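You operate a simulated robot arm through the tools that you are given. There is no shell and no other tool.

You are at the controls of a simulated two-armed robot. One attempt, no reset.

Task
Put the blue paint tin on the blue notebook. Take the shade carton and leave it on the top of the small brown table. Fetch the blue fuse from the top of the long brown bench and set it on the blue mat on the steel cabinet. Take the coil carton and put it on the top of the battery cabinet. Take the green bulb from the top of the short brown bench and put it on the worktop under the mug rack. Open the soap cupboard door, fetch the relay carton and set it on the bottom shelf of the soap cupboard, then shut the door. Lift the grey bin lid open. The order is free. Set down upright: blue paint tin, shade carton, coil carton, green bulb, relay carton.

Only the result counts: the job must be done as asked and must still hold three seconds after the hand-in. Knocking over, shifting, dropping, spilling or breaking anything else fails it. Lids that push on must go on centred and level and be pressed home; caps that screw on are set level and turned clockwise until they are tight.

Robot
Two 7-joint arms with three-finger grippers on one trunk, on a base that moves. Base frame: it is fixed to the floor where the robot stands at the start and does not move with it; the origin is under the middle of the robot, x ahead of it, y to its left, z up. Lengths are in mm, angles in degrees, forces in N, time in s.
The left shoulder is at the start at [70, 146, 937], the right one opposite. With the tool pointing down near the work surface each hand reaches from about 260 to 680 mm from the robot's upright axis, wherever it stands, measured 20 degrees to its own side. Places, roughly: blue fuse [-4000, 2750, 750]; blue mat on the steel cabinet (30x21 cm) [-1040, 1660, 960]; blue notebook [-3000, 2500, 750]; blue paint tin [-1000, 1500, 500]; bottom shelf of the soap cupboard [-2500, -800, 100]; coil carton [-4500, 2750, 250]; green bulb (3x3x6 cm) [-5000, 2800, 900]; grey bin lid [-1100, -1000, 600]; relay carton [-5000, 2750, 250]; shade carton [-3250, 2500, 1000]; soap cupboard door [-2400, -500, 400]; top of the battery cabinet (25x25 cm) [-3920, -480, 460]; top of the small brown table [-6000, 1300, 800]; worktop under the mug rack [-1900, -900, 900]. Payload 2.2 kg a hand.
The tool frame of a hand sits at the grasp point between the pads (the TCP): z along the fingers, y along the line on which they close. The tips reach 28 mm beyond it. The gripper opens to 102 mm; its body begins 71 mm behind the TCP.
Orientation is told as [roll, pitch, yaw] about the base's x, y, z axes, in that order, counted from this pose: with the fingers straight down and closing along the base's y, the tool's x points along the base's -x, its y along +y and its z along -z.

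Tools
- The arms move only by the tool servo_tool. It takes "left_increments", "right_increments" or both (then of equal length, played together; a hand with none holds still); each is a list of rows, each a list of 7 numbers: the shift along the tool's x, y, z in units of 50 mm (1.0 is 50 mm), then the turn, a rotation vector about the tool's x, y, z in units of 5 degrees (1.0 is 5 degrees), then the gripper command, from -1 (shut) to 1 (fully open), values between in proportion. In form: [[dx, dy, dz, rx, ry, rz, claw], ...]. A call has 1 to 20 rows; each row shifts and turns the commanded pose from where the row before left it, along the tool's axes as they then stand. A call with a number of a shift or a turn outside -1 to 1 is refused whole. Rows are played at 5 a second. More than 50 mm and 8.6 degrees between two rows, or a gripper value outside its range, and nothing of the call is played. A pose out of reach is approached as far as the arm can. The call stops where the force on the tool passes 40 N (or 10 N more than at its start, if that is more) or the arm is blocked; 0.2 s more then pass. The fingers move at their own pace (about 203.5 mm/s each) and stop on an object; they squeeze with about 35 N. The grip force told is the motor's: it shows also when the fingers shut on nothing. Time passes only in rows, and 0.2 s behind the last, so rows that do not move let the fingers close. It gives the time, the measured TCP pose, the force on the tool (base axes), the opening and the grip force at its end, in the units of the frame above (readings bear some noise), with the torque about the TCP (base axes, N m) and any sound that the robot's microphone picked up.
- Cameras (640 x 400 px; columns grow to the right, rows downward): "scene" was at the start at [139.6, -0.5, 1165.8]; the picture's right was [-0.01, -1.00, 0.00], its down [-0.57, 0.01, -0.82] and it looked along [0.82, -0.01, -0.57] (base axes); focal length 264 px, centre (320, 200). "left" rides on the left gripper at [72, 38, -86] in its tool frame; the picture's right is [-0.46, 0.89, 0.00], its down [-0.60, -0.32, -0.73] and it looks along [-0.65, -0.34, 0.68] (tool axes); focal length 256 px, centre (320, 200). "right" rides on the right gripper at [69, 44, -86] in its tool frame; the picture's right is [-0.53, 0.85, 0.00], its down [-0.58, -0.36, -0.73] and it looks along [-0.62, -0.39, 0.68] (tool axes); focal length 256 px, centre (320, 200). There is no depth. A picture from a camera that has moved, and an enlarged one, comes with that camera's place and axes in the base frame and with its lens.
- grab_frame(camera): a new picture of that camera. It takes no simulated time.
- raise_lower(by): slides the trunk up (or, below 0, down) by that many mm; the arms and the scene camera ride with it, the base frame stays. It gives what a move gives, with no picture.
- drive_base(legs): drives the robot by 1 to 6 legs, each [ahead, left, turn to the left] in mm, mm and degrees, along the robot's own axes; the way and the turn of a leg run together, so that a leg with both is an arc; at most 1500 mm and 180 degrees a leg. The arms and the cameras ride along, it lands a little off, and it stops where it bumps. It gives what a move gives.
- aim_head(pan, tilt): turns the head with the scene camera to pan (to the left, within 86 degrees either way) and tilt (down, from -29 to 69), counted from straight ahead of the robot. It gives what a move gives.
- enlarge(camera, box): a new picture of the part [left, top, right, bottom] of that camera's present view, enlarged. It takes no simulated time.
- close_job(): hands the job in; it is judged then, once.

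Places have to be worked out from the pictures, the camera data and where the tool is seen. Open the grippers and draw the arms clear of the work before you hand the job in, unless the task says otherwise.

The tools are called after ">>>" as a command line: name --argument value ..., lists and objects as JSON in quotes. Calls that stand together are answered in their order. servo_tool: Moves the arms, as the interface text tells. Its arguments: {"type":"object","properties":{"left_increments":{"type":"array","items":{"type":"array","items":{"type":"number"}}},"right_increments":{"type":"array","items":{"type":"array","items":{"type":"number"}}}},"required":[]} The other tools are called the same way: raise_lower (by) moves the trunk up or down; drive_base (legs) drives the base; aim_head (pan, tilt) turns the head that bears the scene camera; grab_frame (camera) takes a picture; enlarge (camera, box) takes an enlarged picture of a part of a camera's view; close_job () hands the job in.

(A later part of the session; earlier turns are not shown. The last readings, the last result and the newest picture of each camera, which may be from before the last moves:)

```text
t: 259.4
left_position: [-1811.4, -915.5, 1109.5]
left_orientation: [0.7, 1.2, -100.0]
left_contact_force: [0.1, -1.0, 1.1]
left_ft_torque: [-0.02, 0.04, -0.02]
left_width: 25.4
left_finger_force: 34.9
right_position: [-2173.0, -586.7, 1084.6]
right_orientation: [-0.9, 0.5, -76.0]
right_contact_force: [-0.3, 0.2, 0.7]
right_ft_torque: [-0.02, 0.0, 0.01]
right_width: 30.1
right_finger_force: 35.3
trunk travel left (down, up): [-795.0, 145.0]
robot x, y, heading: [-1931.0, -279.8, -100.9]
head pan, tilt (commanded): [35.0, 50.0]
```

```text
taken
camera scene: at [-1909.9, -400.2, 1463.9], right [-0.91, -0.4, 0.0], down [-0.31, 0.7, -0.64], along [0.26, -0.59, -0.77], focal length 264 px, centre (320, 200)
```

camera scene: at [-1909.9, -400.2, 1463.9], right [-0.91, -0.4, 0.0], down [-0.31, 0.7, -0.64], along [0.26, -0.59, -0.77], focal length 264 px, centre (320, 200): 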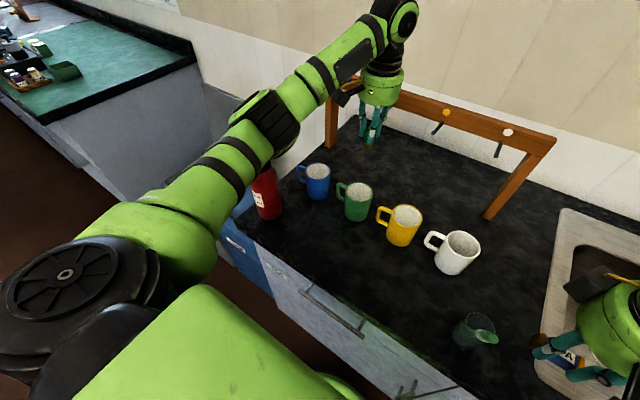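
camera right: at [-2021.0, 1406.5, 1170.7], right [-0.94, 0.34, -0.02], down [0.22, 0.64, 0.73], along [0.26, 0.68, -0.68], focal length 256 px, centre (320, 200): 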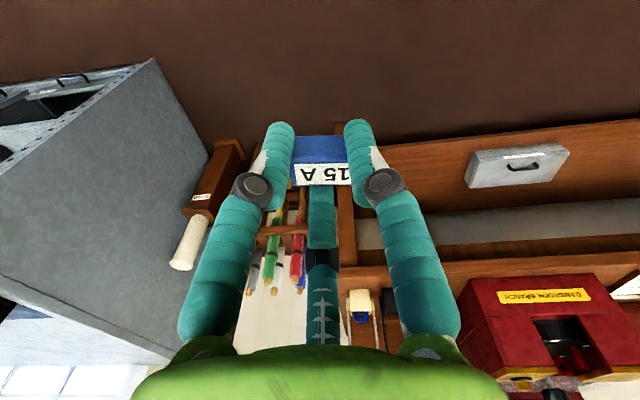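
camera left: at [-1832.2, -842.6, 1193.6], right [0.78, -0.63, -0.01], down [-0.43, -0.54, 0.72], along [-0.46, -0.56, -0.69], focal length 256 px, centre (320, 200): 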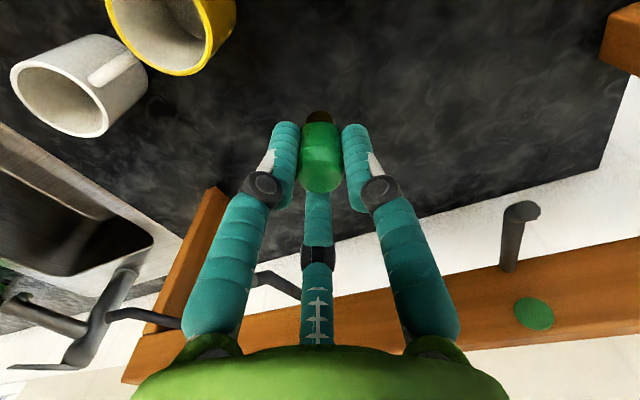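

During the sideways drive a knuckle brushed one of the rack's hooks and the robot stopped; the rack looks unmoved (post bases still at the same places). I now pull the hand 40 mm away from the rack, then move it midway between the green and yellow hooks at [-1893, -890].

>>> servo_tool --left_increments '[[0.79, -0.14, 0, 0.13, -0.24, 0, -1], [-0.145, -0.82, 0, 0, 0, 0, -1], [-0.145, -0.82, 0, 0, 0, 0, -1], [-0.3, 0.05, 0, 0, 0, 0, -1]]'

>>> grab_frame --camera "scene"

>>> grab_frame --camera "left"

```text
t: 260.4
left_position: [-1893.0, -889.6, 1110.4]
left_orientation: [0.0, -0.1, -100.1]
left_contact_force: [1.5, -0.5, 0.0]
left_ft_torque: [-0.03, 0.06, 0.0]
left_width: 25.3
left_finger_force: 35.3
right_position: [-2171.6, -587.2, 1085.7]
right_orientation: [-0.9, 0.5, -76.0]
right_contact_force: [0.6, 0.1, -0.3]
right_ft_torque: [-0.02, 0.03, 0.01]
right_width: 30.3
right_finger_force: 34.7
trunk travel left (down, up): [-795.0, 145.0]
robot x, y, heading: [-1933.0, -283.1, -101.0]
head pan, tilt (commanded): [35.0, 50.0]
```

```text
taken
camera scene: at [-1907.7, -399.8, 1463.9], right [-0.91, -0.41, 0.0], down [-0.31, 0.7, -0.64], along [0.26, -0.59, -0.77], focal length 264 px, centre (320, 200)
```

scene: 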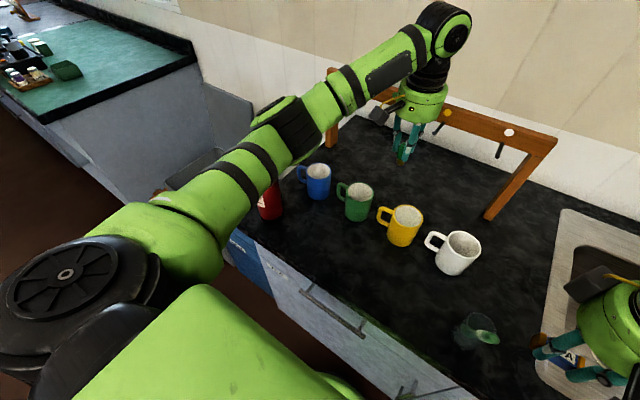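

```text
taken
camera left: at [-1843.6, -825.3, 1195.3], right [0.79, -0.61, 0.0], down [-0.42, -0.54, 0.73], along [-0.45, -0.58, -0.68], focal length 256 px, centre (320, 200)
```

left: 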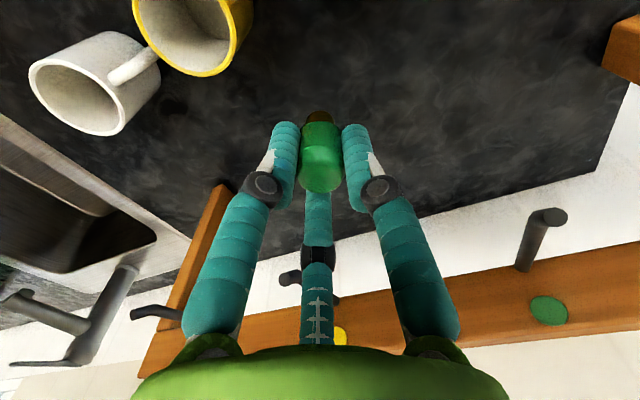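

I measured the hook tips: green at about [-1818, -955, 1123], yellow about [-1939, -931, 1123]. I shift the hand to x≈-1872, midway, then raise the trunk 110 mm so that lowering the hand afterwards keeps my elbow well above and away from the flask.

>>> servo_tool --left_increments '[[0.1, 0.4, 0, 0, 0, 0, -1]]'

>>> raise_lower --by 110

>>> grab_frame --camera "scene"

```text
t: 260.8
left_position: [-1874.5, -888.3, 1109.8]
left_orientation: [0.1, -0.1, -100.1]
left_contact_force: [-0.2, -0.1, -0.5]
left_ft_torque: [0.02, -0.02, 0.0]
left_width: 25.2
left_finger_force: 35.0
right_position: [-2172.8, -587.6, 1085.4]
right_orientation: [-1.0, 0.4, -76.0]
right_contact_force: [-0.7, -0.9, -0.1]
right_ft_torque: [0.01, 0.0, 0.01]
right_width: 30.0
right_finger_force: 35.0
trunk travel left (down, up): [-795.0, 145.0]
robot x, y, heading: [-1934.8, -279.2, -101.2]
head pan, tilt (commanded): [35.0, 50.0]
```

```text
t: 262.2
left_position: [-1874.5, -888.8, 1218.5]
left_orientation: [0.1, -0.1, -100.1]
left_contact_force: [-0.2, 0.6, -0.7]
left_ft_torque: [-0.02, 0.0, -0.02]
left_width: 25.2
left_finger_force: 35.1
right_position: [-2173.1, -587.3, 1194.5]
right_orientation: [-0.8, 0.4, -76.0]
right_contact_force: [-0.3, 0.1, 0.0]
right_ft_torque: [0.0, -0.02, 0.01]
right_width: 30.2
right_finger_force: 34.9
trunk travel left (down, up): [-905.0, 35.0]
robot x, y, heading: [-1932.9, -281.9, -101.0]
head pan, tilt (commanded): [35.0, 50.0]
```

```text
taken
camera scene: at [-1910.0, -400.3, 1573.9], right [-0.91, -0.41, 0.0], down [-0.31, 0.7, -0.64], along [0.26, -0.59, -0.77], focal length 264 px, centre (320, 200)
```

scene: 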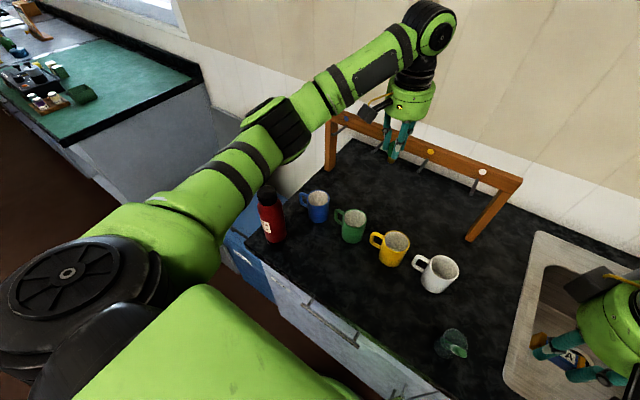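

Now I lower the bulb in stages and watch the arm's clearance.

>>> servo_tool --left_increments '[[0, 0, 0.65, 0, 0, 0, -1], [0, 0, 0.65, 0, 0, 0, -1], [0, 0, 0.65, 0, 0, 0, -1], [0, 0, 0.65, 0, 0, 0, -1]]'

>>> grab_frame --camera "scene"

>>> grab_frame --camera "left"

```text
t: 263.2
left_position: [-1872.4, -888.2, 1088.4]
left_orientation: [0.1, 0.0, -100.2]
left_contact_force: [0.8, 0.7, -0.6]
left_ft_torque: [-0.03, 0.01, 0.0]
left_width: 25.4
left_finger_force: 35.1
right_position: [-2172.9, -587.9, 1195.2]
right_orientation: [-0.8, 0.5, -76.0]
right_contact_force: [0.8, -0.5, -0.1]
right_ft_torque: [0.02, 0.04, 0.02]
right_width: 30.0
right_finger_force: 35.2
trunk travel left (down, up): [-905.0, 35.0]
robot x, y, heading: [-1932.1, -282.6, -101.4]
head pan, tilt (commanded): [35.0, 50.0]
```

```text
taken
camera scene: at [-1909.9, -400.6, 1573.9], right [-0.91, -0.41, 0.0], down [-0.31, 0.7, -0.64], along [0.26, -0.59, -0.77], focal length 264 px, centre (320, 200)
```

scene: 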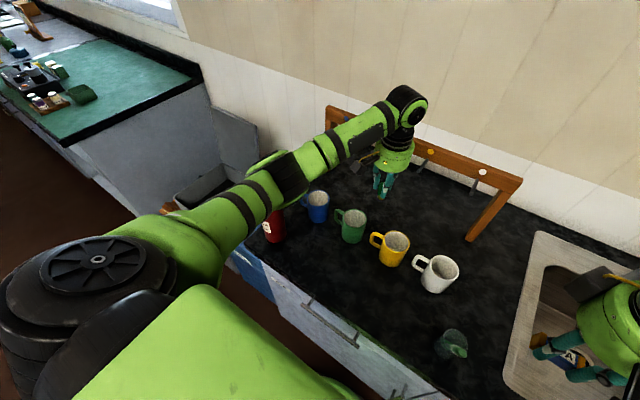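

```text
taken
camera left: at [-1823.5, -824.5, 1174.1], right [0.79, -0.61, 0.0], down [-0.42, -0.54, 0.73], along [-0.45, -0.58, -0.68], focal length 256 px, centre (320, 200)
```

left: 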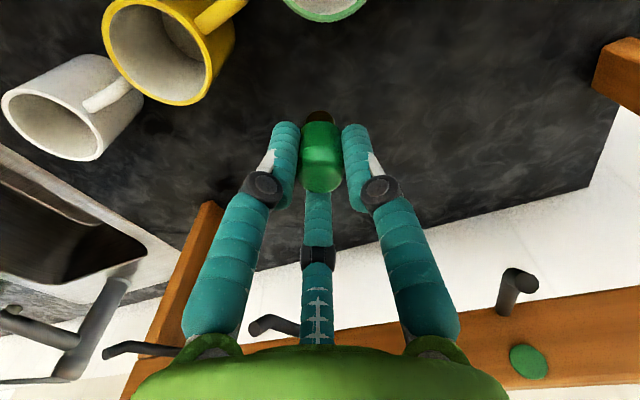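

My computed elbow position at the end stays about 30 mm clear of the flask. I continue lowering to z≈985.

>>> servo_tool --left_increments '[[0, 0, 0.5, 0, 0, 0, -1], [0, 0, 0.5, 0, 0, 0, -1], [0, 0, 0.5, 0, 0, 0, -1], [0, 0, 0.5, 0, 0, 0, -1]]'

>>> grab_frame --camera "scene"

>>> grab_frame --camera "left"

```text
t: 264.2
left_position: [-1873.5, -888.6, 989.5]
left_orientation: [0.2, 0.0, -100.0]
left_contact_force: [-0.8, -0.3, -0.2]
left_ft_torque: [0.04, -0.04, 0.01]
left_width: 25.5
left_finger_force: 34.8
right_position: [-2173.1, -587.6, 1194.2]
right_orientation: [-0.7, 0.6, -75.9]
right_contact_force: [-0.2, -0.1, -0.1]
right_ft_torque: [-0.01, 0.0, -0.02]
right_width: 29.8
right_finger_force: 34.6
trunk travel left (down, up): [-905.0, 35.0]
robot x, y, heading: [-1934.5, -282.6, -101.1]
head pan, tilt (commanded): [35.0, 50.0]
```

```text
taken
camera scene: at [-1910.3, -400.4, 1573.9], right [-0.91, -0.41, 0.0], down [-0.31, 0.7, -0.64], along [0.26, -0.59, -0.77], focal length 264 px, centre (320, 200)
```

scene: 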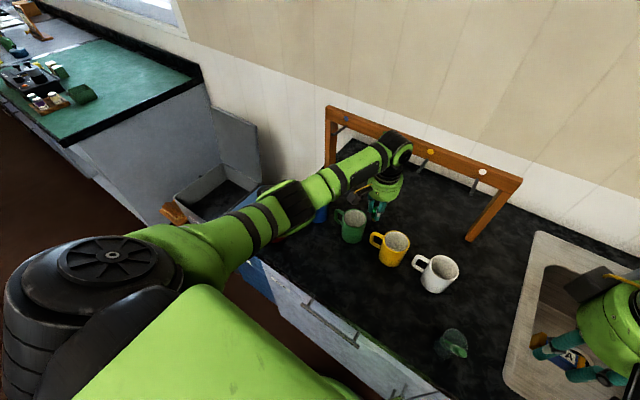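

```text
taken
camera left: at [-1823.8, -823.9, 1074.3], right [0.79, -0.61, 0.0], down [-0.42, -0.54, 0.73], along [-0.45, -0.58, -0.68], focal length 256 px, centre (320, 200)
```

left: 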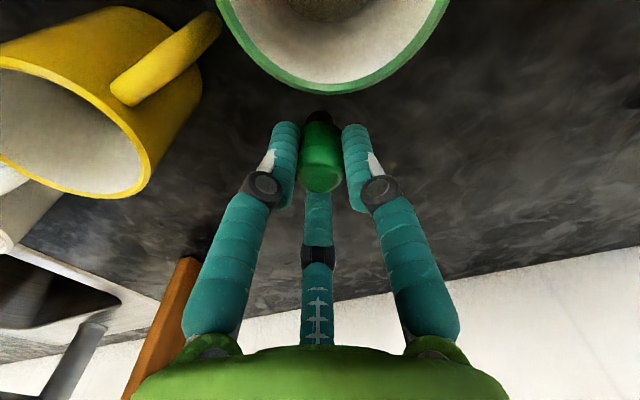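

The camera sits over the green mug (rim z≈994) with about 25 mm to spare at the end height, and the fingers are clear. I continue down in small steps until the bulb touches.

>>> servo_tool --left_increments '[[0, 0, 0.15, 0, 0, 0, -1], [0, 0, 0.15, 0, 0, 0, -1], [0, 0, 0.1, 0, 0, 0, -1]]'

>>> grab_frame --camera "left"

```text
t: 265.0
left_position: [-1873.4, -889.6, 969.1]
left_orientation: [0.1, 0.0, -100.0]
left_contact_force: [0.6, -1.4, -1.1]
left_ft_torque: [0.02, 0.02, 0.01]
left_width: 25.3
left_finger_force: 35.0
right_position: [-2173.3, -587.2, 1194.4]
right_orientation: [-0.9, 0.3, -76.0]
right_contact_force: [-0.1, 0.0, 0.3]
right_ft_torque: [0.0, 0.03, -0.04]
right_width: 30.2
right_finger_force: 34.8
trunk travel left (down, up): [-905.0, 35.0]
robot x, y, heading: [-1934.4, -280.2, -101.2]
head pan, tilt (commanded): [35.0, 50.0]
```

```text
taken
camera left: at [-1824.0, -824.3, 1054.5], right [0.79, -0.61, 0.0], down [-0.42, -0.54, 0.73], along [-0.45, -0.58, -0.68], focal length 256 px, centre (320, 200)
```

left: 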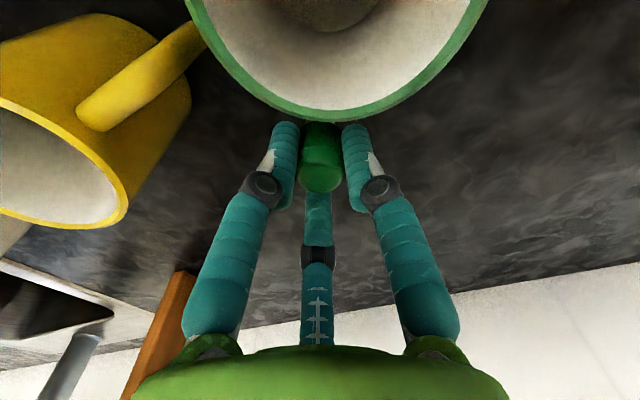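

>>> servo_tool --left_increments '[[0, 0, 0.08, 0, 0, 0, -1], [0, 0, 0.06, 0, 0, 0, -1]]'

>>> servo_tool --left_increments '[[0, 0, 0.06, 0, 0, 0, -1]]'

```text
t: 265.6
left_position: [-1874.5, -889.6, 963.1]
left_orientation: [0.1, 0.0, -100.0]
left_contact_force: [-0.2, 0.0, -0.4]
left_ft_torque: [0.01, 0.0, 0.02]
left_width: 25.4
left_finger_force: 34.9
right_position: [-2174.0, -588.2, 1194.4]
right_orientation: [-0.7, 0.4, -76.0]
right_contact_force: [0.1, -0.2, -0.8]
right_ft_torque: [-0.04, 0.02, -0.01]
right_width: 29.9
right_finger_force: 34.8
trunk travel left (down, up): [-905.0, 35.0]
robot x, y, heading: [-1934.3, -281.0, -101.4]
head pan, tilt (commanded): [35.0, 50.0]
```

```text
t: 266.0
left_position: [-1874.0, -887.4, 959.3]
left_orientation: [0.1, 0.0, -100.1]
left_contact_force: [-0.4, 0.4, -0.7]
left_ft_torque: [-0.01, 0.01, 0.01]
left_width: 25.2
left_finger_force: 35.0
right_position: [-2175.0, -587.6, 1195.6]
right_orientation: [-0.7, 0.4, -75.9]
right_contact_force: [0.1, 0.6, -0.4]
right_ft_torque: [0.0, 0.02, 0.0]
right_width: 30.1
right_finger_force: 34.8
trunk travel left (down, up): [-905.0, 35.0]
robot x, y, heading: [-1927.4, -281.6, -101.1]
head pan, tilt (commanded): [35.0, 50.0]
```

Still no contact at z≈959; I keep stepping down 3 mm at a time.

>>> servo_tool --left_increments '[[0, 0, 0.06, 0, 0, 0, -1], [0, 0, 0.06, 0, 0, 0, -1]]'

>>> servo_tool --left_increments '[[0, 0, 0.06, 0, 0, 0, -1]]'

```text
t: 266.6
left_position: [-1872.9, -888.2, 956.3]
left_orientation: [0.0, -0.4, -100.0]
left_contact_force: [2.4, -0.8, 14.0]
left_ft_torque: [-0.02, -0.15, 0.03]
left_width: 25.5
left_finger_force: 34.9
right_position: [-2172.9, -586.1, 1196.4]
right_orientation: [-1.0, 0.3, -76.0]
right_contact_force: [-0.1, 0.6, -0.7]
right_ft_torque: [-0.04, -0.01, 0.0]
right_width: 30.2
right_finger_force: 35.1
trunk travel left (down, up): [-905.0, 35.0]
robot x, y, heading: [-1929.5, -281.3, -101.2]
head pan, tilt (commanded): [35.0, 50.0]
```

```text
t: 267.0
left_position: [-1873.3, -888.5, 956.2]
left_orientation: [0.1, -0.8, -100.1]
left_contact_force: [4.3, -2.7, 26.2]
left_ft_torque: [-0.14, -0.2, 0.01]
left_width: 25.5
left_finger_force: 34.9
right_position: [-2172.0, -583.5, 1197.0]
right_orientation: [-1.0, 0.1, -76.0]
right_contact_force: [-0.3, 0.1, -1.0]
right_ft_torque: [-0.02, -0.01, 0.02]
right_width: 30.1
right_finger_force: 34.9
trunk travel left (down, up): [-905.0, 35.0]
robot x, y, heading: [-1933.7, -281.7, -101.0]
head pan, tilt (commanded): [35.0, 50.0]
```

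The bulb stands on the worktop (26 N). I ease off 5 mm, open the fingers slightly and check that the bulb stands by itself.

>>> servo_tool --left_increments '[[0, 0, -0.1, 0, 0, 0, -1], [0, 0, 0, 0, 0, 0, -0.4], [0, 0, 0, 0, 0, 0, -0.2], [0, 0, 0, 0, 0, 0, -0.2], [0, 0, 0, 0, 0, 0, -0.2]]'

>>> grab_frame --camera "left"

```text
t: 268.2
left_position: [-1874.5, -888.6, 954.3]
left_orientation: [0.1, 0.1, -100.1]
left_contact_force: [0.2, 1.0, -0.4]
left_ft_torque: [-0.01, 0.0, 0.0]
left_width: 41.0
left_finger_force: 0.0
right_position: [-2172.9, -587.8, 1193.8]
right_orientation: [-0.9, 0.3, -76.0]
right_contact_force: [0.2, 0.1, -0.2]
right_ft_torque: [-0.01, -0.01, 0.01]
right_width: 30.1
right_finger_force: 35.1
trunk travel left (down, up): [-905.0, 35.0]
robot x, y, heading: [-1932.9, -278.3, -101.0]
head pan, tilt (commanded): [35.0, 50.0]
```

```text
taken
camera left: at [-1824.0, -824.2, 1040.9], right [0.79, -0.61, 0.0], down [-0.42, -0.54, 0.73], along [-0.45, -0.58, -0.68], focal length 256 px, centre (320, 200)
```

left: 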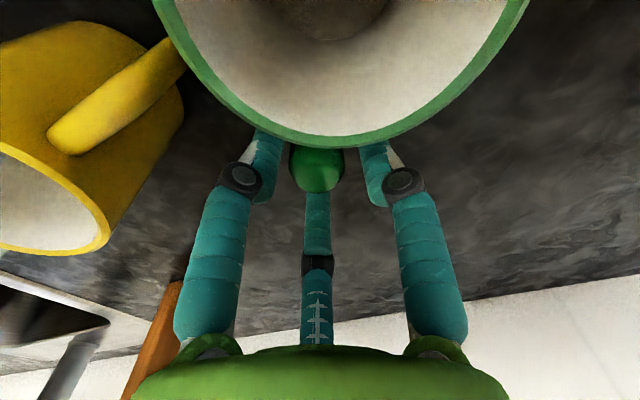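

The bulb stands upright and free of the fingers. I raise the left hand straight up.

>>> servo_tool --left_increments '[[0, 0, -0.3, 0, 0, 0, -0.2], [0, 0, -0.5, 0, 0, 0, -0.2], [0, 0, -0.8, 0, 0, 0, -0.2], [0, 0, -0.9, 0, 0, 0, -0.2], [0, 0, -0.9, 0, 0, 0, -0.2], [0, 0, -0.9, 0, 0, 0, -0.2]]'

>>> grab_frame --camera "left"

>>> grab_frame --camera "scene"

```text
t: 269.6
left_position: [-1873.8, -888.3, 1170.5]
left_orientation: [0.1, 0.0, -100.0]
left_contact_force: [0.6, 0.5, 0.2]
left_ft_torque: [0.01, 0.03, 0.0]
left_width: 40.6
left_finger_force: 0.1
right_position: [-2172.5, -587.1, 1194.9]
right_orientation: [-1.0, 0.4, -76.0]
right_contact_force: [0.6, -0.5, 0.3]
right_ft_torque: [-0.01, 0.04, 0.02]
right_width: 30.1
right_finger_force: 34.5
trunk travel left (down, up): [-905.0, 35.0]
robot x, y, heading: [-1929.8, -282.8, -101.2]
head pan, tilt (commanded): [35.0, 50.0]
```

```text
taken
camera left: at [-1822.7, -823.3, 1256.1], right [0.79, -0.61, 0.0], down [-0.42, -0.54, 0.73], along [-0.45, -0.58, -0.68], focal length 256 px, centre (320, 200)
```

left: 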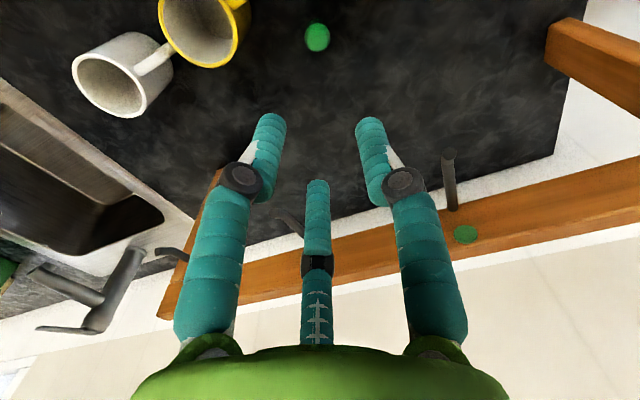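

```text
taken
camera scene: at [-1908.9, -399.2, 1573.9], right [-0.91, -0.41, 0.0], down [-0.31, 0.7, -0.64], along [0.26, -0.59, -0.77], focal length 264 px, centre (320, 200)
```

scene: 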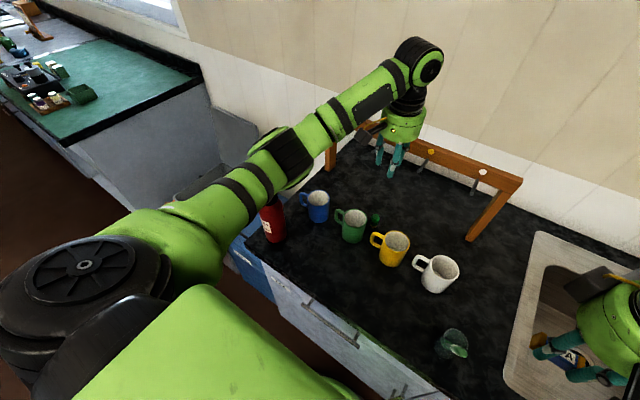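

The green bulb stands upright on the worktop. I back the robot straight away from the counter and then bring the left arm in.

>>> drive_base --legs '[[-500, 0, 0]]'

>>> servo_tool --left_increments '[[0.8, 0.1, 0, 0, 0, 0, 0.5], [0.8, 0.1, 0, 0, 0, 0, 0.5], [0.8, 0.1, 0, 0, 0, 0, 0.5], [0.8, 0.1, 0, 0, 0, 0, 0.5], [0.8, 0.1, 0, 0, 0, 0, 0.5], [0.8, 0.1, 0, 0, 0, 0, 0.5]]'

>>> aim_head --pan 0 --tilt 30

>>> grab_frame --camera "scene"

```text
t: 272.5
left_position: [-1777.6, -404.1, 1167.9]
left_orientation: [0.1, 0.1, -99.9]
left_contact_force: [0.8, 0.2, 0.2]
left_ft_torque: [0.02, 0.0, 0.01]
left_width: 40.7
left_finger_force: 0.1
right_position: [-2078.9, -101.8, 1194.8]
right_orientation: [-0.8, 0.6, -76.0]
right_contact_force: [0.6, 0.1, -0.1]
right_ft_torque: [-0.01, 0.04, -0.02]
right_width: 29.8
right_finger_force: 34.6
trunk travel left (down, up): [-905.0, 35.0]
robot x, y, heading: [-1840.5, 206.8, -101.1]
head pan, tilt (commanded): [35.0, 50.0]
```

```text
t: 273.9
left_position: [-1705.3, -168.5, 1171.0]
left_orientation: [0.0, -0.2, -100.1]
left_contact_force: [0.1, 0.5, 0.0]
left_ft_torque: [-0.02, 0.0, -0.02]
left_width: 76.3
left_finger_force: 0.2
right_position: [-2076.4, -99.3, 1195.5]
right_orientation: [-0.9, 0.4, -76.0]
right_contact_force: [0.1, -0.4, -0.7]
right_ft_torque: [-0.04, 0.02, -0.04]
right_width: 30.0
right_finger_force: 34.8
trunk travel left (down, up): [-905.0, 35.0]
robot x, y, heading: [-1839.1, 206.6, -101.1]
head pan, tilt (commanded): [35.0, 50.0]
```

```text
t: 274.9
left_position: [-1707.1, -171.1, 1171.8]
left_orientation: [0.1, 0.0, -99.9]
left_contact_force: [0.6, 0.1, 0.3]
left_ft_torque: [0.01, 0.02, -0.02]
left_width: 76.6
left_finger_force: 0.0
right_position: [-2077.3, -100.7, 1193.7]
right_orientation: [-0.8, 0.5, -76.0]
right_contact_force: [-1.6, -0.7, 0.3]
right_ft_torque: [-0.03, 0.01, 0.03]
right_width: 29.9
right_finger_force: 35.0
trunk travel left (down, up): [-905.0, 35.0]
robot x, y, heading: [-1837.5, 203.8, -101.1]
head pan, tilt (commanded): [0.0, 30.0]
```

```text
taken
camera scene: at [-1863.2, 68.4, 1603.4], right [-0.98, 0.19, 0.0], down [0.1, 0.49, -0.87], along [-0.16, -0.85, -0.5], focal length 264 px, centre (320, 200)
```

scene: 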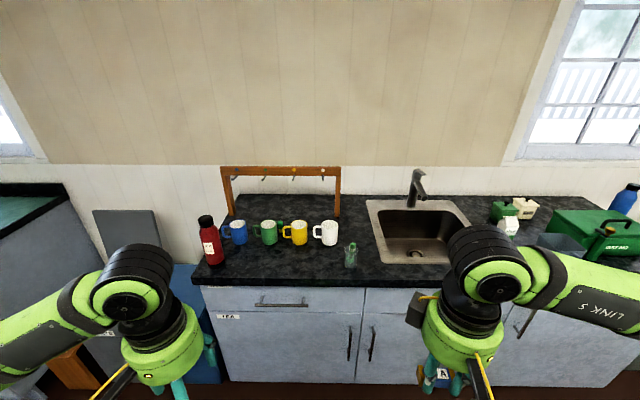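

>>> enlarge --camera "scene" --box '[190, 150, 390, 290]'

>>> enlarge --camera "scene" --box '[340, 260, 640, 400]'

```text
2.86 times, centred on (290, 220) of scene
camera zoom: at [-1863.2, 68.4, 1603.4], right [-0.98, 0.19, 0.0], down [0.1, 0.49, -0.87], along [-0.16, -0.85, -0.5], focal length 753 px, centre (406, 143)
```

zoom: 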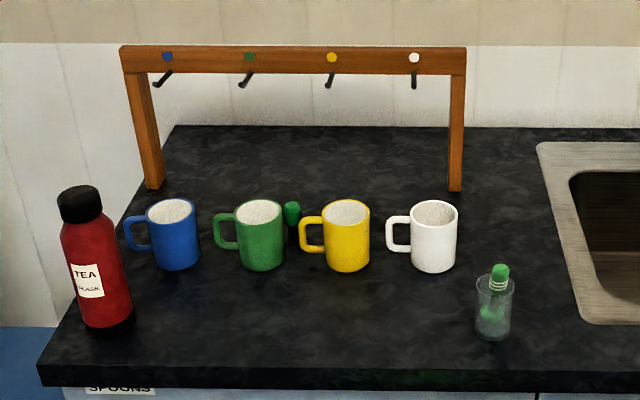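

```text
2.13 times, centred on (490, 330) of scene
camera zoom: at [-1863.2, 68.4, 1603.4], right [-0.98, 0.19, 0.0], down [0.1, 0.49, -0.87], along [-0.16, -0.85, -0.5], focal length 562 px, centre (-43, -77)
```

zoom: 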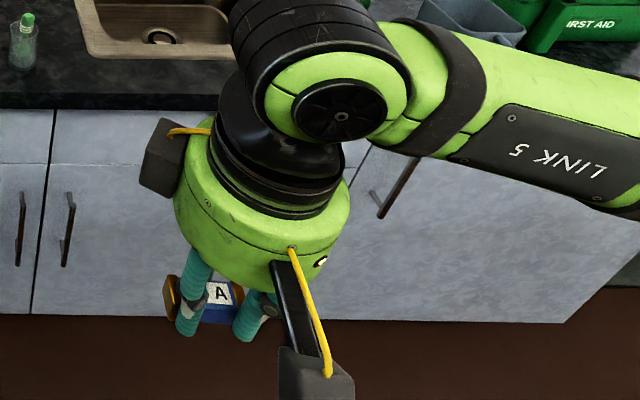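

The bulb stands upright between the mugs and the rack, and the rack is intact. I turn back toward the steel cabinet to place the fuse on the mat.

>>> drive_base --legs '[[0, 0, 90], [0, 0, 89.8], [650, -365, 0]]'

>>> aim_head --pan -10 --tilt 40

>>> grab_frame --camera "scene"

```text
t: 286.6
left_position: [-1499.3, 1157.9, 1170.7]
left_orientation: [0.1, -0.1, 80.7]
left_contact_force: [-0.9, -0.2, 0.4]
left_ft_torque: [0.02, -0.02, -0.02]
left_width: 76.6
left_finger_force: 0.0
right_position: [-1128.5, 1090.8, 1194.6]
right_orientation: [-0.8, 0.5, 104.6]
right_contact_force: [0.1, -0.6, 0.0]
right_ft_torque: [-0.01, 0.01, 0.02]
right_width: 29.9
right_finger_force: 34.8
trunk travel left (down, up): [-905.0, 35.0]
robot x, y, heading: [-1365.2, 780.8, 79.8]
head pan, tilt (commanded): [0.0, 30.0]
```

```text
t: 287.4
left_position: [-1499.3, 1158.4, 1171.5]
left_orientation: [0.1, -0.1, 80.6]
left_contact_force: [0.2, 0.6, 0.2]
left_ft_torque: [-0.01, 0.0, 0.0]
left_width: 76.2
left_finger_force: 0.1
right_position: [-1128.8, 1093.1, 1194.6]
right_orientation: [-0.7, 0.4, 104.7]
right_contact_force: [-0.2, -0.3, 0.5]
right_ft_torque: [-0.01, 0.05, 0.0]
right_width: 30.2
right_finger_force: 35.0
trunk travel left (down, up): [-905.0, 35.0]
robot x, y, heading: [-1364.2, 785.1, 79.6]
head pan, tilt (commanded): [-10.0, 40.0]
```

```text
taken
camera scene: at [-1324.5, 913.3, 1588.1], right [0.94, -0.35, 0.0], down [-0.22, -0.6, -0.77], along [0.27, 0.72, -0.64], focal length 264 px, centre (320, 200)
```

scene: 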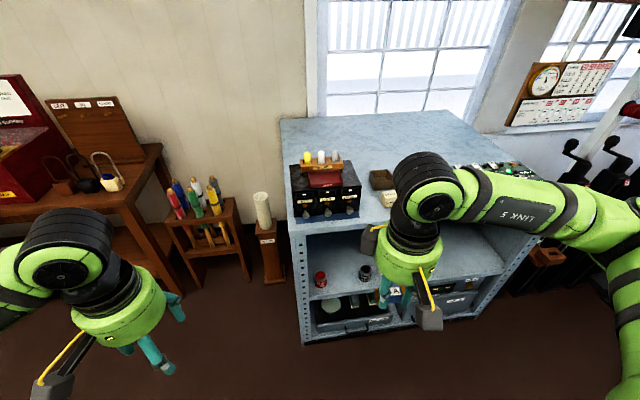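

>>> enlarge --camera "scene" --box '[270, 140, 400, 240]'

```text
4.00 times, centred on (335, 190) of scene
camera zoom: at [-1324.5, 913.3, 1588.1], right [0.94, -0.35, 0.0], down [-0.22, -0.6, -0.77], along [0.27, 0.72, -0.64], focal length 1055 px, centre (260, 240)
```

zoom: 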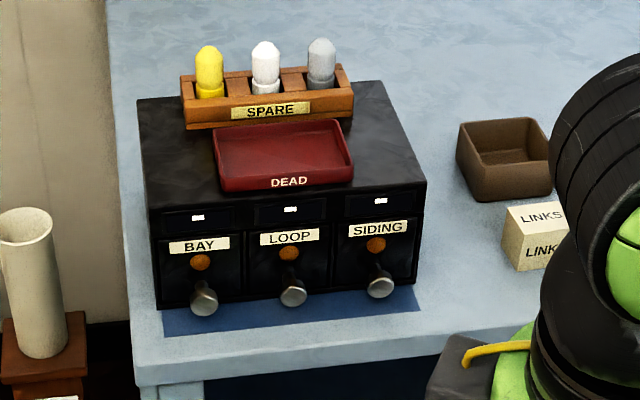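

The dark blue mat (about 220 mm wide, its 300 mm side running back) carries the drawer box; only a 33 mm strip shows in front, but by its size about 90 mm of mat must lie free behind the box. I raise the trunk fully and drive closer so the right hand camera can look over the box.

>>> raise_lower --by 34

>>> drive_base --legs '[[427, -17, -0.9]]'

>>> aim_head --pan -15 --tilt 55

>>> grab_frame --camera "scene"

>>> grab_frame --camera "right"

```text
t: 288.1
left_position: [-1499.4, 1159.6, 1203.9]
left_orientation: [0.1, 0.0, 80.6]
left_contact_force: [0.3, -0.2, -0.6]
left_ft_torque: [0.01, -0.03, -0.05]
left_width: 76.5
left_finger_force: 0.0
right_position: [-1128.3, 1093.7, 1228.7]
right_orientation: [-0.8, 0.6, 104.7]
right_contact_force: [0.7, 0.1, -0.5]
right_ft_torque: [0.02, -0.03, 0.0]
right_width: 30.0
right_finger_force: 34.6
trunk travel left (down, up): [-939.0, 1.0]
robot x, y, heading: [-1366.4, 784.5, 79.3]
head pan, tilt (commanded): [-10.0, 40.0]
```

```text
t: 290.8
left_position: [-1395.3, 1576.3, 1205.7]
left_orientation: [0.0, -0.2, 79.6]
left_contact_force: [0.2, -0.3, -0.2]
left_ft_torque: [0.03, 0.0, 0.0]
left_width: 76.5
left_finger_force: 0.0
right_position: [-1025.7, 1503.5, 1229.2]
right_orientation: [-0.9, 0.4, 103.6]
right_contact_force: [0.5, -0.2, -0.2]
right_ft_torque: [0.02, -0.04, 0.0]
right_width: 29.9
right_finger_force: 35.0
trunk travel left (down, up): [-939.0, 1.0]
robot x, y, heading: [-1268.8, 1201.5, 78.4]
head pan, tilt (commanded): [-10.0, 40.0]
```

```text
t: 291.5
left_position: [-1394.8, 1578.3, 1204.4]
left_orientation: [0.0, 0.0, 79.6]
left_contact_force: [0.2, 0.8, -0.6]
left_ft_torque: [-0.01, 0.0, 0.02]
left_width: 76.6
left_finger_force: 0.0
right_position: [-1024.4, 1505.4, 1229.0]
right_orientation: [-0.8, 0.5, 103.6]
right_contact_force: [0.4, 0.4, -0.5]
right_ft_torque: [-0.02, 0.0, 0.01]
right_width: 29.9
right_finger_force: 35.0
trunk travel left (down, up): [-939.0, 1.0]
robot x, y, heading: [-1264.4, 1199.2, 78.4]
head pan, tilt (commanded): [-15.0, 55.0]
```

```text
taken
camera scene: at [-1222.7, 1315.0, 1601.4], right [0.89, -0.45, 0.0], down [-0.37, -0.73, -0.57], along [0.26, 0.51, -0.82], focal length 264 px, centre (320, 200)
```

scene: 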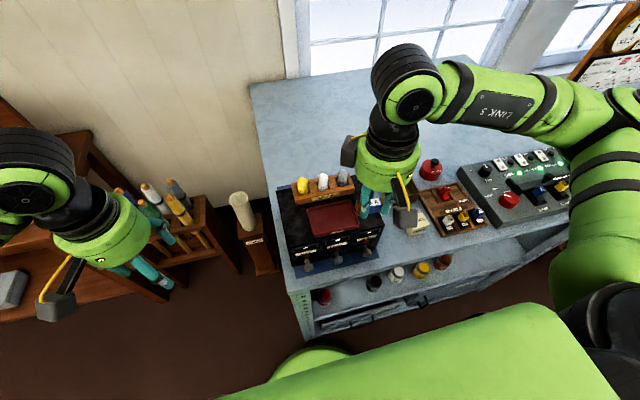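

```text
taken
camera right: at [-1050.6, 1428.5, 1314.8], right [-0.95, 0.32, -0.02], down [0.21, 0.65, 0.73], along [0.25, 0.69, -0.68], focal length 256 px, centre (320, 200)
```

right: 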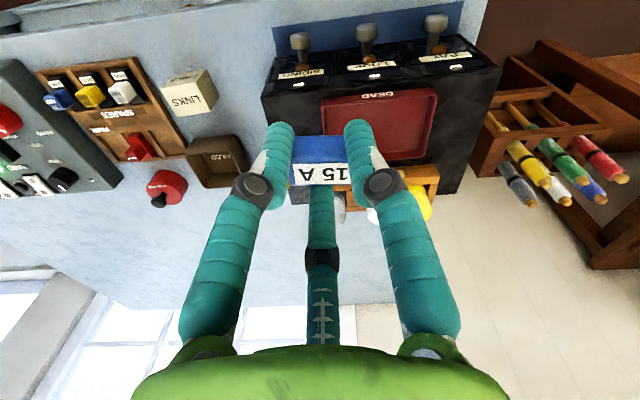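

>>> enlarge --camera "scene" --box '[250, 150, 410, 280]'

```text
3.08 times, centred on (330, 215) of scene
camera zoom: at [-1222.7, 1315.0, 1601.4], right [0.89, -0.45, 0.0], down [-0.37, -0.73, -0.57], along [0.26, 0.51, -0.82], focal length 811 px, centre (289, 154)
```

zoom: 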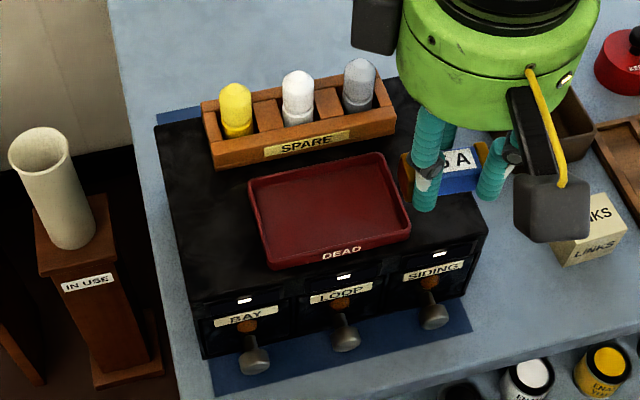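

The blue mat also shows behind the box: it extends about 100 mm beyond the box's back, centred near [-1019, 1755]. To keep my hand camera away from the bulbs on the box, I rotate the right hand by -90° first.

>>> servo_tool --right_increments '[[0, 0, 0, 0, 0, 1, -1], [0, 0, 0, 0, 0, 1, -1], [0, 0, 0, 0, 0, 1, -1], [0, 0, 0, 0, 0, 1, -1], [0, 0, 0, 0, 0, 1, -1], [0, 0, 0, 0, 0, 1, -1], [0, 0, 0, 0, 0, 1, -1], [0, 0, 0, 0, 0, 1, -1], [0, 0, 0, 0, 0, 1, -1], [0, 0, 0, 0, 0, 1, -1], [0, 0, 0, 0, 0, 1, -1], [0, 0, 0, 0, 0, 1, -1], [0, 0, 0, 0, 0, 1, -1], [0, 0, 0, 0, 0, 1, -1], [0, 0, 0, 0, 0, 1, -1], [0, 0, 0, 0, 0, 1, -1], [0, 0, 0, 0, 0, 1, -1], [0, 0, 0, 0, 0, 1, -1]]'

>>> grab_frame --camera "scene"

```text
t: 295.3
left_position: [-1394.1, 1577.3, 1203.5]
left_orientation: [0.1, 0.0, 79.5]
left_contact_force: [-0.3, 0.4, 0.4]
left_ft_torque: [0.0, 0.01, -0.03]
left_width: 76.3
left_finger_force: 0.1
right_position: [-1023.8, 1504.9, 1229.2]
right_orientation: [-0.4, -0.8, 13.5]
right_contact_force: [-0.2, -0.1, -1.0]
right_ft_torque: [-0.02, 0.01, 0.01]
right_width: 29.9
right_finger_force: 35.0
trunk travel left (down, up): [-939.0, 1.0]
robot x, y, heading: [-1263.0, 1201.9, 78.4]
head pan, tilt (commanded): [-15.0, 55.0]
```

```text
taken
camera scene: at [-1222.8, 1314.6, 1601.4], right [0.89, -0.45, 0.0], down [-0.37, -0.73, -0.57], along [0.26, 0.51, -0.82], focal length 264 px, centre (320, 200)
```

scene: 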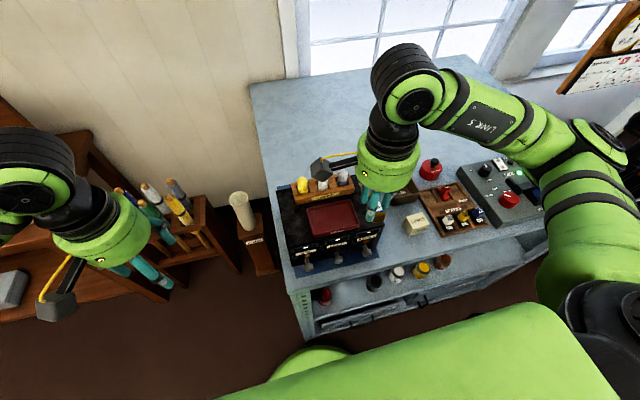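

>>> servo_tool --right_increments '[[-0.217, 0.822, 0, 0, 0, 0, -1], [-0.217, 0.822, 0, 0, 0, 0, -1], [-0.217, 0.822, 0, 0, 0, 0, -1], [-0.217, 0.822, 0, 0, 0, 0, -1], [-0.217, 0.822, 0, 0, 0, 0, -1], [-0.217, 0.822, 0, 0, 0, 0, -1]]'

>>> grab_frame --camera "right"

>>> grab_frame --camera "scene"

```text
t: 296.7
left_position: [-1395.6, 1579.8, 1204.0]
left_orientation: [0.0, 0.0, 79.5]
left_contact_force: [0.1, 0.9, 0.6]
left_ft_torque: [-0.02, 0.01, 0.03]
left_width: 76.7
left_finger_force: 0.0
right_position: [-1020.6, 1761.8, 1227.9]
right_orientation: [-0.5, -1.0, 13.7]
right_contact_force: [-0.7, 0.5, -0.4]
right_ft_torque: [-0.03, -0.02, 0.02]
right_width: 30.2
right_finger_force: 35.2
trunk travel left (down, up): [-939.0, 1.0]
robot x, y, heading: [-1264.3, 1202.6, 78.6]
head pan, tilt (commanded): [-15.0, 55.0]
```

```text
taken
camera right: at [-1098.7, 1788.1, 1311.8], right [0.32, 0.95, 0.0], down [0.63, -0.21, 0.74], along [0.71, -0.24, -0.67], focal length 256 px, centre (320, 200)
```

right: 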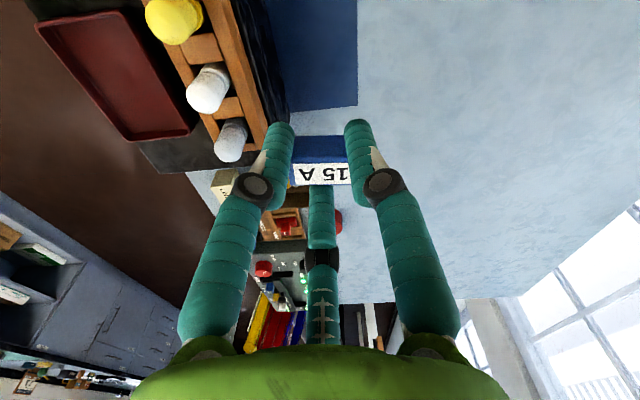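

```text
taken
camera scene: at [-1224.7, 1316.7, 1601.3], right [0.89, -0.45, 0.0], down [-0.37, -0.73, -0.57], along [0.26, 0.51, -0.82], focal length 264 px, centre (320, 200)
```

scene: 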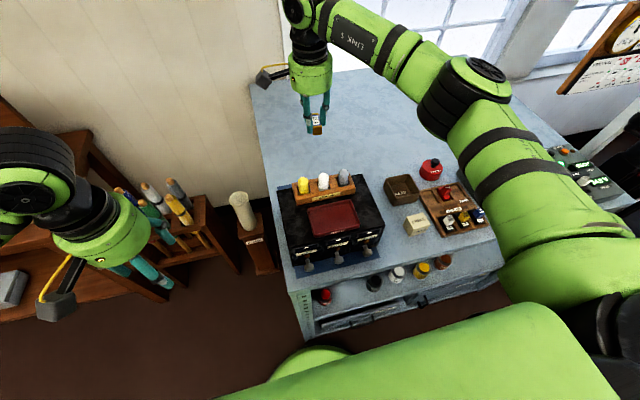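

The hand camera shows the free mat area behind the box, roughly from [-928, 1683] to [-1115, 1820]. The fuse hangs over its middle, so I adjust 5 mm and lower in stages.

>>> servo_tool --right_increments '[[0.023, -0.097, 0.6, 0, 0, 0, -1], [0, 0, 0.7, 0, 0, 0, -1], [0, 0, 0.7, 0, 0, 0, -1], [0, 0, 0.7, 0, 0, 0, -1], [0, 0, 0.7, 0, 0, 0, -1]]'

>>> grab_frame --camera "right"

>>> grab_frame --camera "scene"

```text
t: 297.9
left_position: [-1393.3, 1578.3, 1204.6]
left_orientation: [0.1, 0.0, 79.4]
left_contact_force: [0.0, -0.3, 0.3]
left_ft_torque: [-0.01, 0.01, -0.03]
left_width: 76.6
left_finger_force: 0.1
right_position: [-1016.8, 1756.0, 1057.4]
right_orientation: [-0.4, -0.8, 13.5]
right_contact_force: [0.4, 0.0, -0.3]
right_ft_torque: [0.0, -0.02, 0.0]
right_width: 29.9
right_finger_force: 34.7
trunk travel left (down, up): [-939.0, 1.0]
robot x, y, heading: [-1265.8, 1201.0, 78.5]
head pan, tilt (commanded): [-15.0, 55.0]
```

```text
taken
camera right: at [-1093.9, 1782.3, 1141.6], right [0.32, 0.95, 0.0], down [0.63, -0.22, 0.74], along [0.7, -0.24, -0.67], focal length 256 px, centre (320, 200)
```

right: 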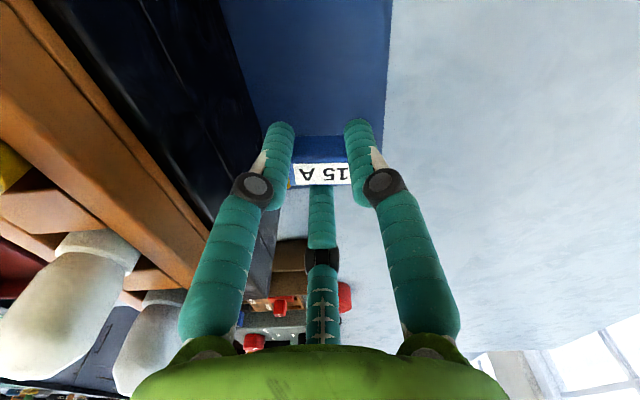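

```text
taken
camera scene: at [-1222.8, 1315.8, 1601.4], right [0.89, -0.45, 0.0], down [-0.37, -0.73, -0.57], along [0.26, 0.51, -0.82], focal length 264 px, centre (320, 200)
```

scene: 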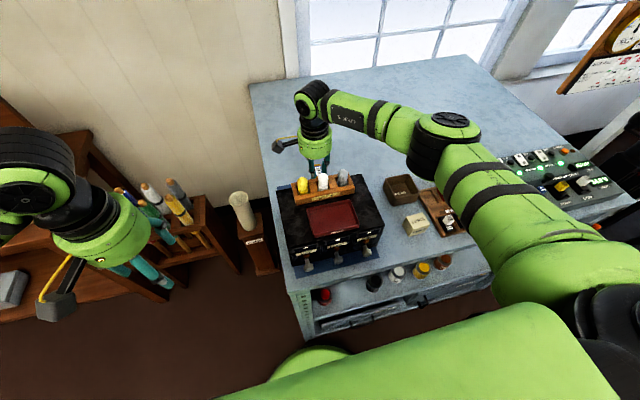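

Clearances look fine. I shift 4 mm further from the box, descend to z≈1008 and then feel for the mat.

>>> servo_tool --right_increments '[[-0.019, 0.078, 0, 0, 0, 0, -1], [0, 0, 0.5, 0, 0, 0, -1], [0, 0, 0.4, 0, 0, 0, -1]]'

>>> grab_frame --camera "right"

>>> servo_tool --right_increments '[[0, 0, 0.08, 0, 0, 0, -1], [0, 0, 0.06, 0, 0, 0, -1]]'

```text
t: 298.7
left_position: [-1394.8, 1577.3, 1204.9]
left_orientation: [0.1, 0.0, 79.5]
left_contact_force: [0.0, 0.2, 0.8]
left_ft_torque: [0.0, -0.03, 0.03]
left_width: 76.5
left_finger_force: 0.0
right_position: [-1016.0, 1758.7, 1012.4]
right_orientation: [-0.4, -0.8, 13.7]
right_contact_force: [-1.0, 0.4, 0.0]
right_ft_torque: [0.0, 0.0, 0.02]
right_width: 29.9
right_finger_force: 34.9
trunk travel left (down, up): [-939.0, 1.0]
robot x, y, heading: [-1267.0, 1202.4, 78.5]
head pan, tilt (commanded): [-15.0, 55.0]
```

```text
taken
camera right: at [-1093.7, 1785.0, 1097.0], right [0.32, 0.95, 0.0], down [0.63, -0.22, 0.74], along [0.7, -0.24, -0.67], focal length 256 px, centre (320, 200)
```

right: 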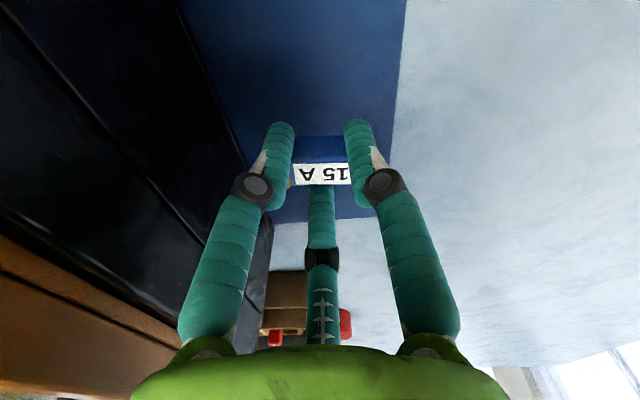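

```text
t: 299.3
left_position: [-1394.1, 1577.2, 1204.2]
left_orientation: [0.0, -0.1, 79.4]
left_contact_force: [-0.4, -1.5, -0.7]
left_ft_torque: [-0.02, 0.01, 0.01]
left_width: 76.8
left_finger_force: 0.1
right_position: [-1015.7, 1758.4, 1005.4]
right_orientation: [-0.5, -0.9, 13.7]
right_contact_force: [0.6, 0.3, -0.2]
right_ft_torque: [0.03, 0.01, 0.02]
right_width: 30.2
right_finger_force: 35.2
trunk travel left (down, up): [-939.0, 1.0]
robot x, y, heading: [-1263.2, 1199.8, 78.4]
head pan, tilt (commanded): [-15.0, 55.0]
```

The fuse is well inside the mat area. I keep lowering in 3 mm steps.

>>> servo_tool --right_increments '[[0, 0, 0.06, 0, 0, 0, -1], [0, 0, 0.06, 0, 0, 0, -1]]'

>>> servo_tool --right_increments '[[0, 0, 0.06, 0, 0, 0, -1]]'

>>> servo_tool --right_increments '[[0, 0, 0.06, 0, 0, 0, -1]]'

```text
t: 299.9
left_position: [-1394.1, 1577.8, 1203.8]
left_orientation: [0.0, 0.0, 79.5]
left_contact_force: [-0.2, -0.3, 0.0]
left_ft_torque: [0.01, -0.01, 0.01]
left_width: 76.5
left_finger_force: 0.1
right_position: [-1015.1, 1757.8, 998.9]
right_orientation: [-0.5, -0.8, 13.5]
right_contact_force: [0.7, -0.2, -0.5]
right_ft_torque: [0.01, 0.0, 0.06]
right_width: 30.2
right_finger_force: 34.6
trunk travel left (down, up): [-939.0, 1.0]
robot x, y, heading: [-1266.9, 1202.6, 78.5]
head pan, tilt (commanded): [-15.0, 55.0]
```

```text
t: 300.3
left_position: [-1393.7, 1577.4, 1204.8]
left_orientation: [0.1, 0.0, 79.5]
left_contact_force: [0.4, 0.1, -0.5]
left_ft_torque: [0.03, 0.0, -0.01]
left_width: 76.6
left_finger_force: 0.0
right_position: [-1016.1, 1758.1, 997.5]
right_orientation: [-0.3, -0.8, 13.6]
right_contact_force: [0.1, 0.0, 0.1]
right_ft_torque: [0.0, 0.01, 0.02]
right_width: 29.8
right_finger_force: 35.1
trunk travel left (down, up): [-939.0, 1.0]
robot x, y, heading: [-1266.1, 1198.3, 78.4]
head pan, tilt (commanded): [-15.0, 55.0]
```

```text
t: 300.7
left_position: [-1394.8, 1578.3, 1204.1]
left_orientation: [0.1, -0.1, 79.5]
left_contact_force: [-0.7, -0.8, -1.0]
left_ft_torque: [0.01, 0.01, 0.01]
left_width: 76.6
left_finger_force: 0.0
right_position: [-1014.4, 1758.2, 993.7]
right_orientation: [-0.5, -0.9, 13.6]
right_contact_force: [0.2, -0.3, 0.3]
right_ft_torque: [0.01, 0.02, -0.02]
right_width: 29.7
right_finger_force: 34.9
trunk travel left (down, up): [-939.0, 1.0]
robot x, y, heading: [-1265.2, 1203.8, 78.4]
head pan, tilt (commanded): [-15.0, 55.0]
```

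>>> servo_tool --right_increments '[[0, 0, 0.06, 0, 0, 0, -1]]'

>>> servo_tool --right_increments '[[0, 0, 0.06, 0, 0, 0, -1]]'

>>> grab_frame --camera "right"

```text
t: 301.1
left_position: [-1395.2, 1577.3, 1204.1]
left_orientation: [0.1, 0.0, 79.4]
left_contact_force: [-0.4, 1.1, -0.8]
left_ft_torque: [-0.01, 0.0, -0.05]
left_width: 76.4
left_finger_force: 0.0
right_position: [-1013.5, 1758.7, 990.8]
right_orientation: [-0.6, -0.8, 13.5]
right_contact_force: [-0.9, -1.1, 0.0]
right_ft_torque: [-0.02, 0.0, -0.02]
right_width: 30.1
right_finger_force: 35.4
trunk travel left (down, up): [-939.0, 1.0]
robot x, y, heading: [-1266.0, 1199.3, 78.8]
head pan, tilt (commanded): [-15.0, 55.0]
```

```text
t: 301.5
left_position: [-1393.2, 1577.9, 1204.4]
left_orientation: [0.2, 0.0, 79.6]
left_contact_force: [0.2, -0.3, 0.2]
left_ft_torque: [0.01, 0.05, 0.01]
left_width: 76.4
left_finger_force: 0.1
right_position: [-1015.0, 1758.6, 987.6]
right_orientation: [-0.4, -0.8, 13.6]
right_contact_force: [-0.8, -0.2, 0.0]
right_ft_torque: [0.03, 0.05, 0.0]
right_width: 29.9
right_finger_force: 35.4
trunk travel left (down, up): [-939.0, 1.0]
robot x, y, heading: [-1266.2, 1200.0, 78.6]
head pan, tilt (commanded): [-15.0, 55.0]
```

```text
taken
camera right: at [-1092.5, 1785.0, 1072.6], right [0.32, 0.95, 0.0], down [0.63, -0.22, 0.74], along [0.7, -0.24, -0.67], focal length 256 px, centre (320, 200)
```

right: 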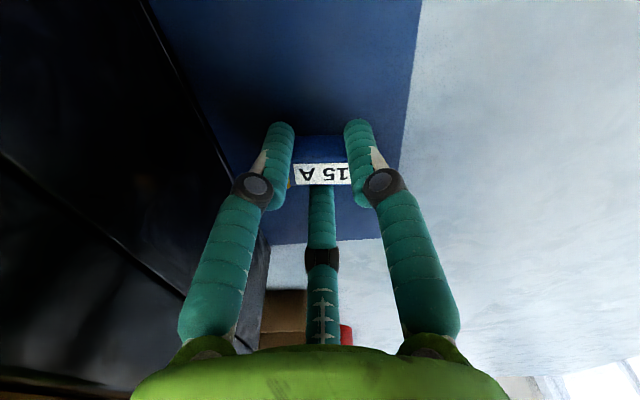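

>>> servo_tool --right_increments '[[0, 0, 0.06, 0, 0, 0, -1]]'

>>> servo_tool --right_increments '[[0, 0, 0.06, 0, 0, 0, -1]]'

>>> servo_tool --right_increments '[[0, 0, 0.06, 0, 0, 0, -1]]'

```text
t: 301.9
left_position: [-1394.6, 1577.8, 1205.5]
left_orientation: [0.1, -0.1, 79.6]
left_contact_force: [0.6, -0.2, 0.1]
left_ft_torque: [0.0, 0.0, 0.01]
left_width: 76.5
left_finger_force: 0.0
right_position: [-1015.3, 1758.0, 986.3]
right_orientation: [-0.3, -0.9, 13.6]
right_contact_force: [0.5, 0.1, 4.1]
right_ft_torque: [-0.07, 0.04, -0.03]
right_width: 30.0
right_finger_force: 35.2
trunk travel left (down, up): [-939.0, 1.0]
robot x, y, heading: [-1267.7, 1197.7, 78.4]
head pan, tilt (commanded): [-15.0, 55.0]
```

```text
t: 302.3
left_position: [-1395.7, 1575.8, 1205.2]
left_orientation: [0.2, -0.2, 79.5]
left_contact_force: [0.5, 0.1, 1.2]
left_ft_torque: [-0.02, 0.02, -0.01]
left_width: 76.4
left_finger_force: 0.0
right_position: [-1014.4, 1757.3, 986.1]
right_orientation: [-0.1, -1.0, 13.4]
right_contact_force: [3.0, 2.2, 20.6]
right_ft_torque: [-0.37, 0.05, 0.05]
right_width: 30.4
right_finger_force: 35.0
trunk travel left (down, up): [-939.0, 1.0]
robot x, y, heading: [-1267.5, 1199.9, 78.8]
head pan, tilt (commanded): [-15.0, 55.0]
```

```text
t: 302.7
left_position: [-1395.2, 1573.6, 1205.8]
left_orientation: [0.1, -0.3, 79.5]
left_contact_force: [0.5, 0.8, 0.5]
left_ft_torque: [-0.03, 0.01, 0.03]
left_width: 76.6
left_finger_force: 0.1
right_position: [-1015.1, 1757.7, 985.8]
right_orientation: [0.3, -1.1, 13.6]
right_contact_force: [4.1, 3.9, 33.4]
right_ft_torque: [-0.66, 0.06, 0.07]
right_width: 29.8
right_finger_force: 34.9
trunk travel left (down, up): [-939.0, 1.0]
robot x, y, heading: [-1264.8, 1199.4, 78.4]
head pan, tilt (commanded): [-15.0, 55.0]
```

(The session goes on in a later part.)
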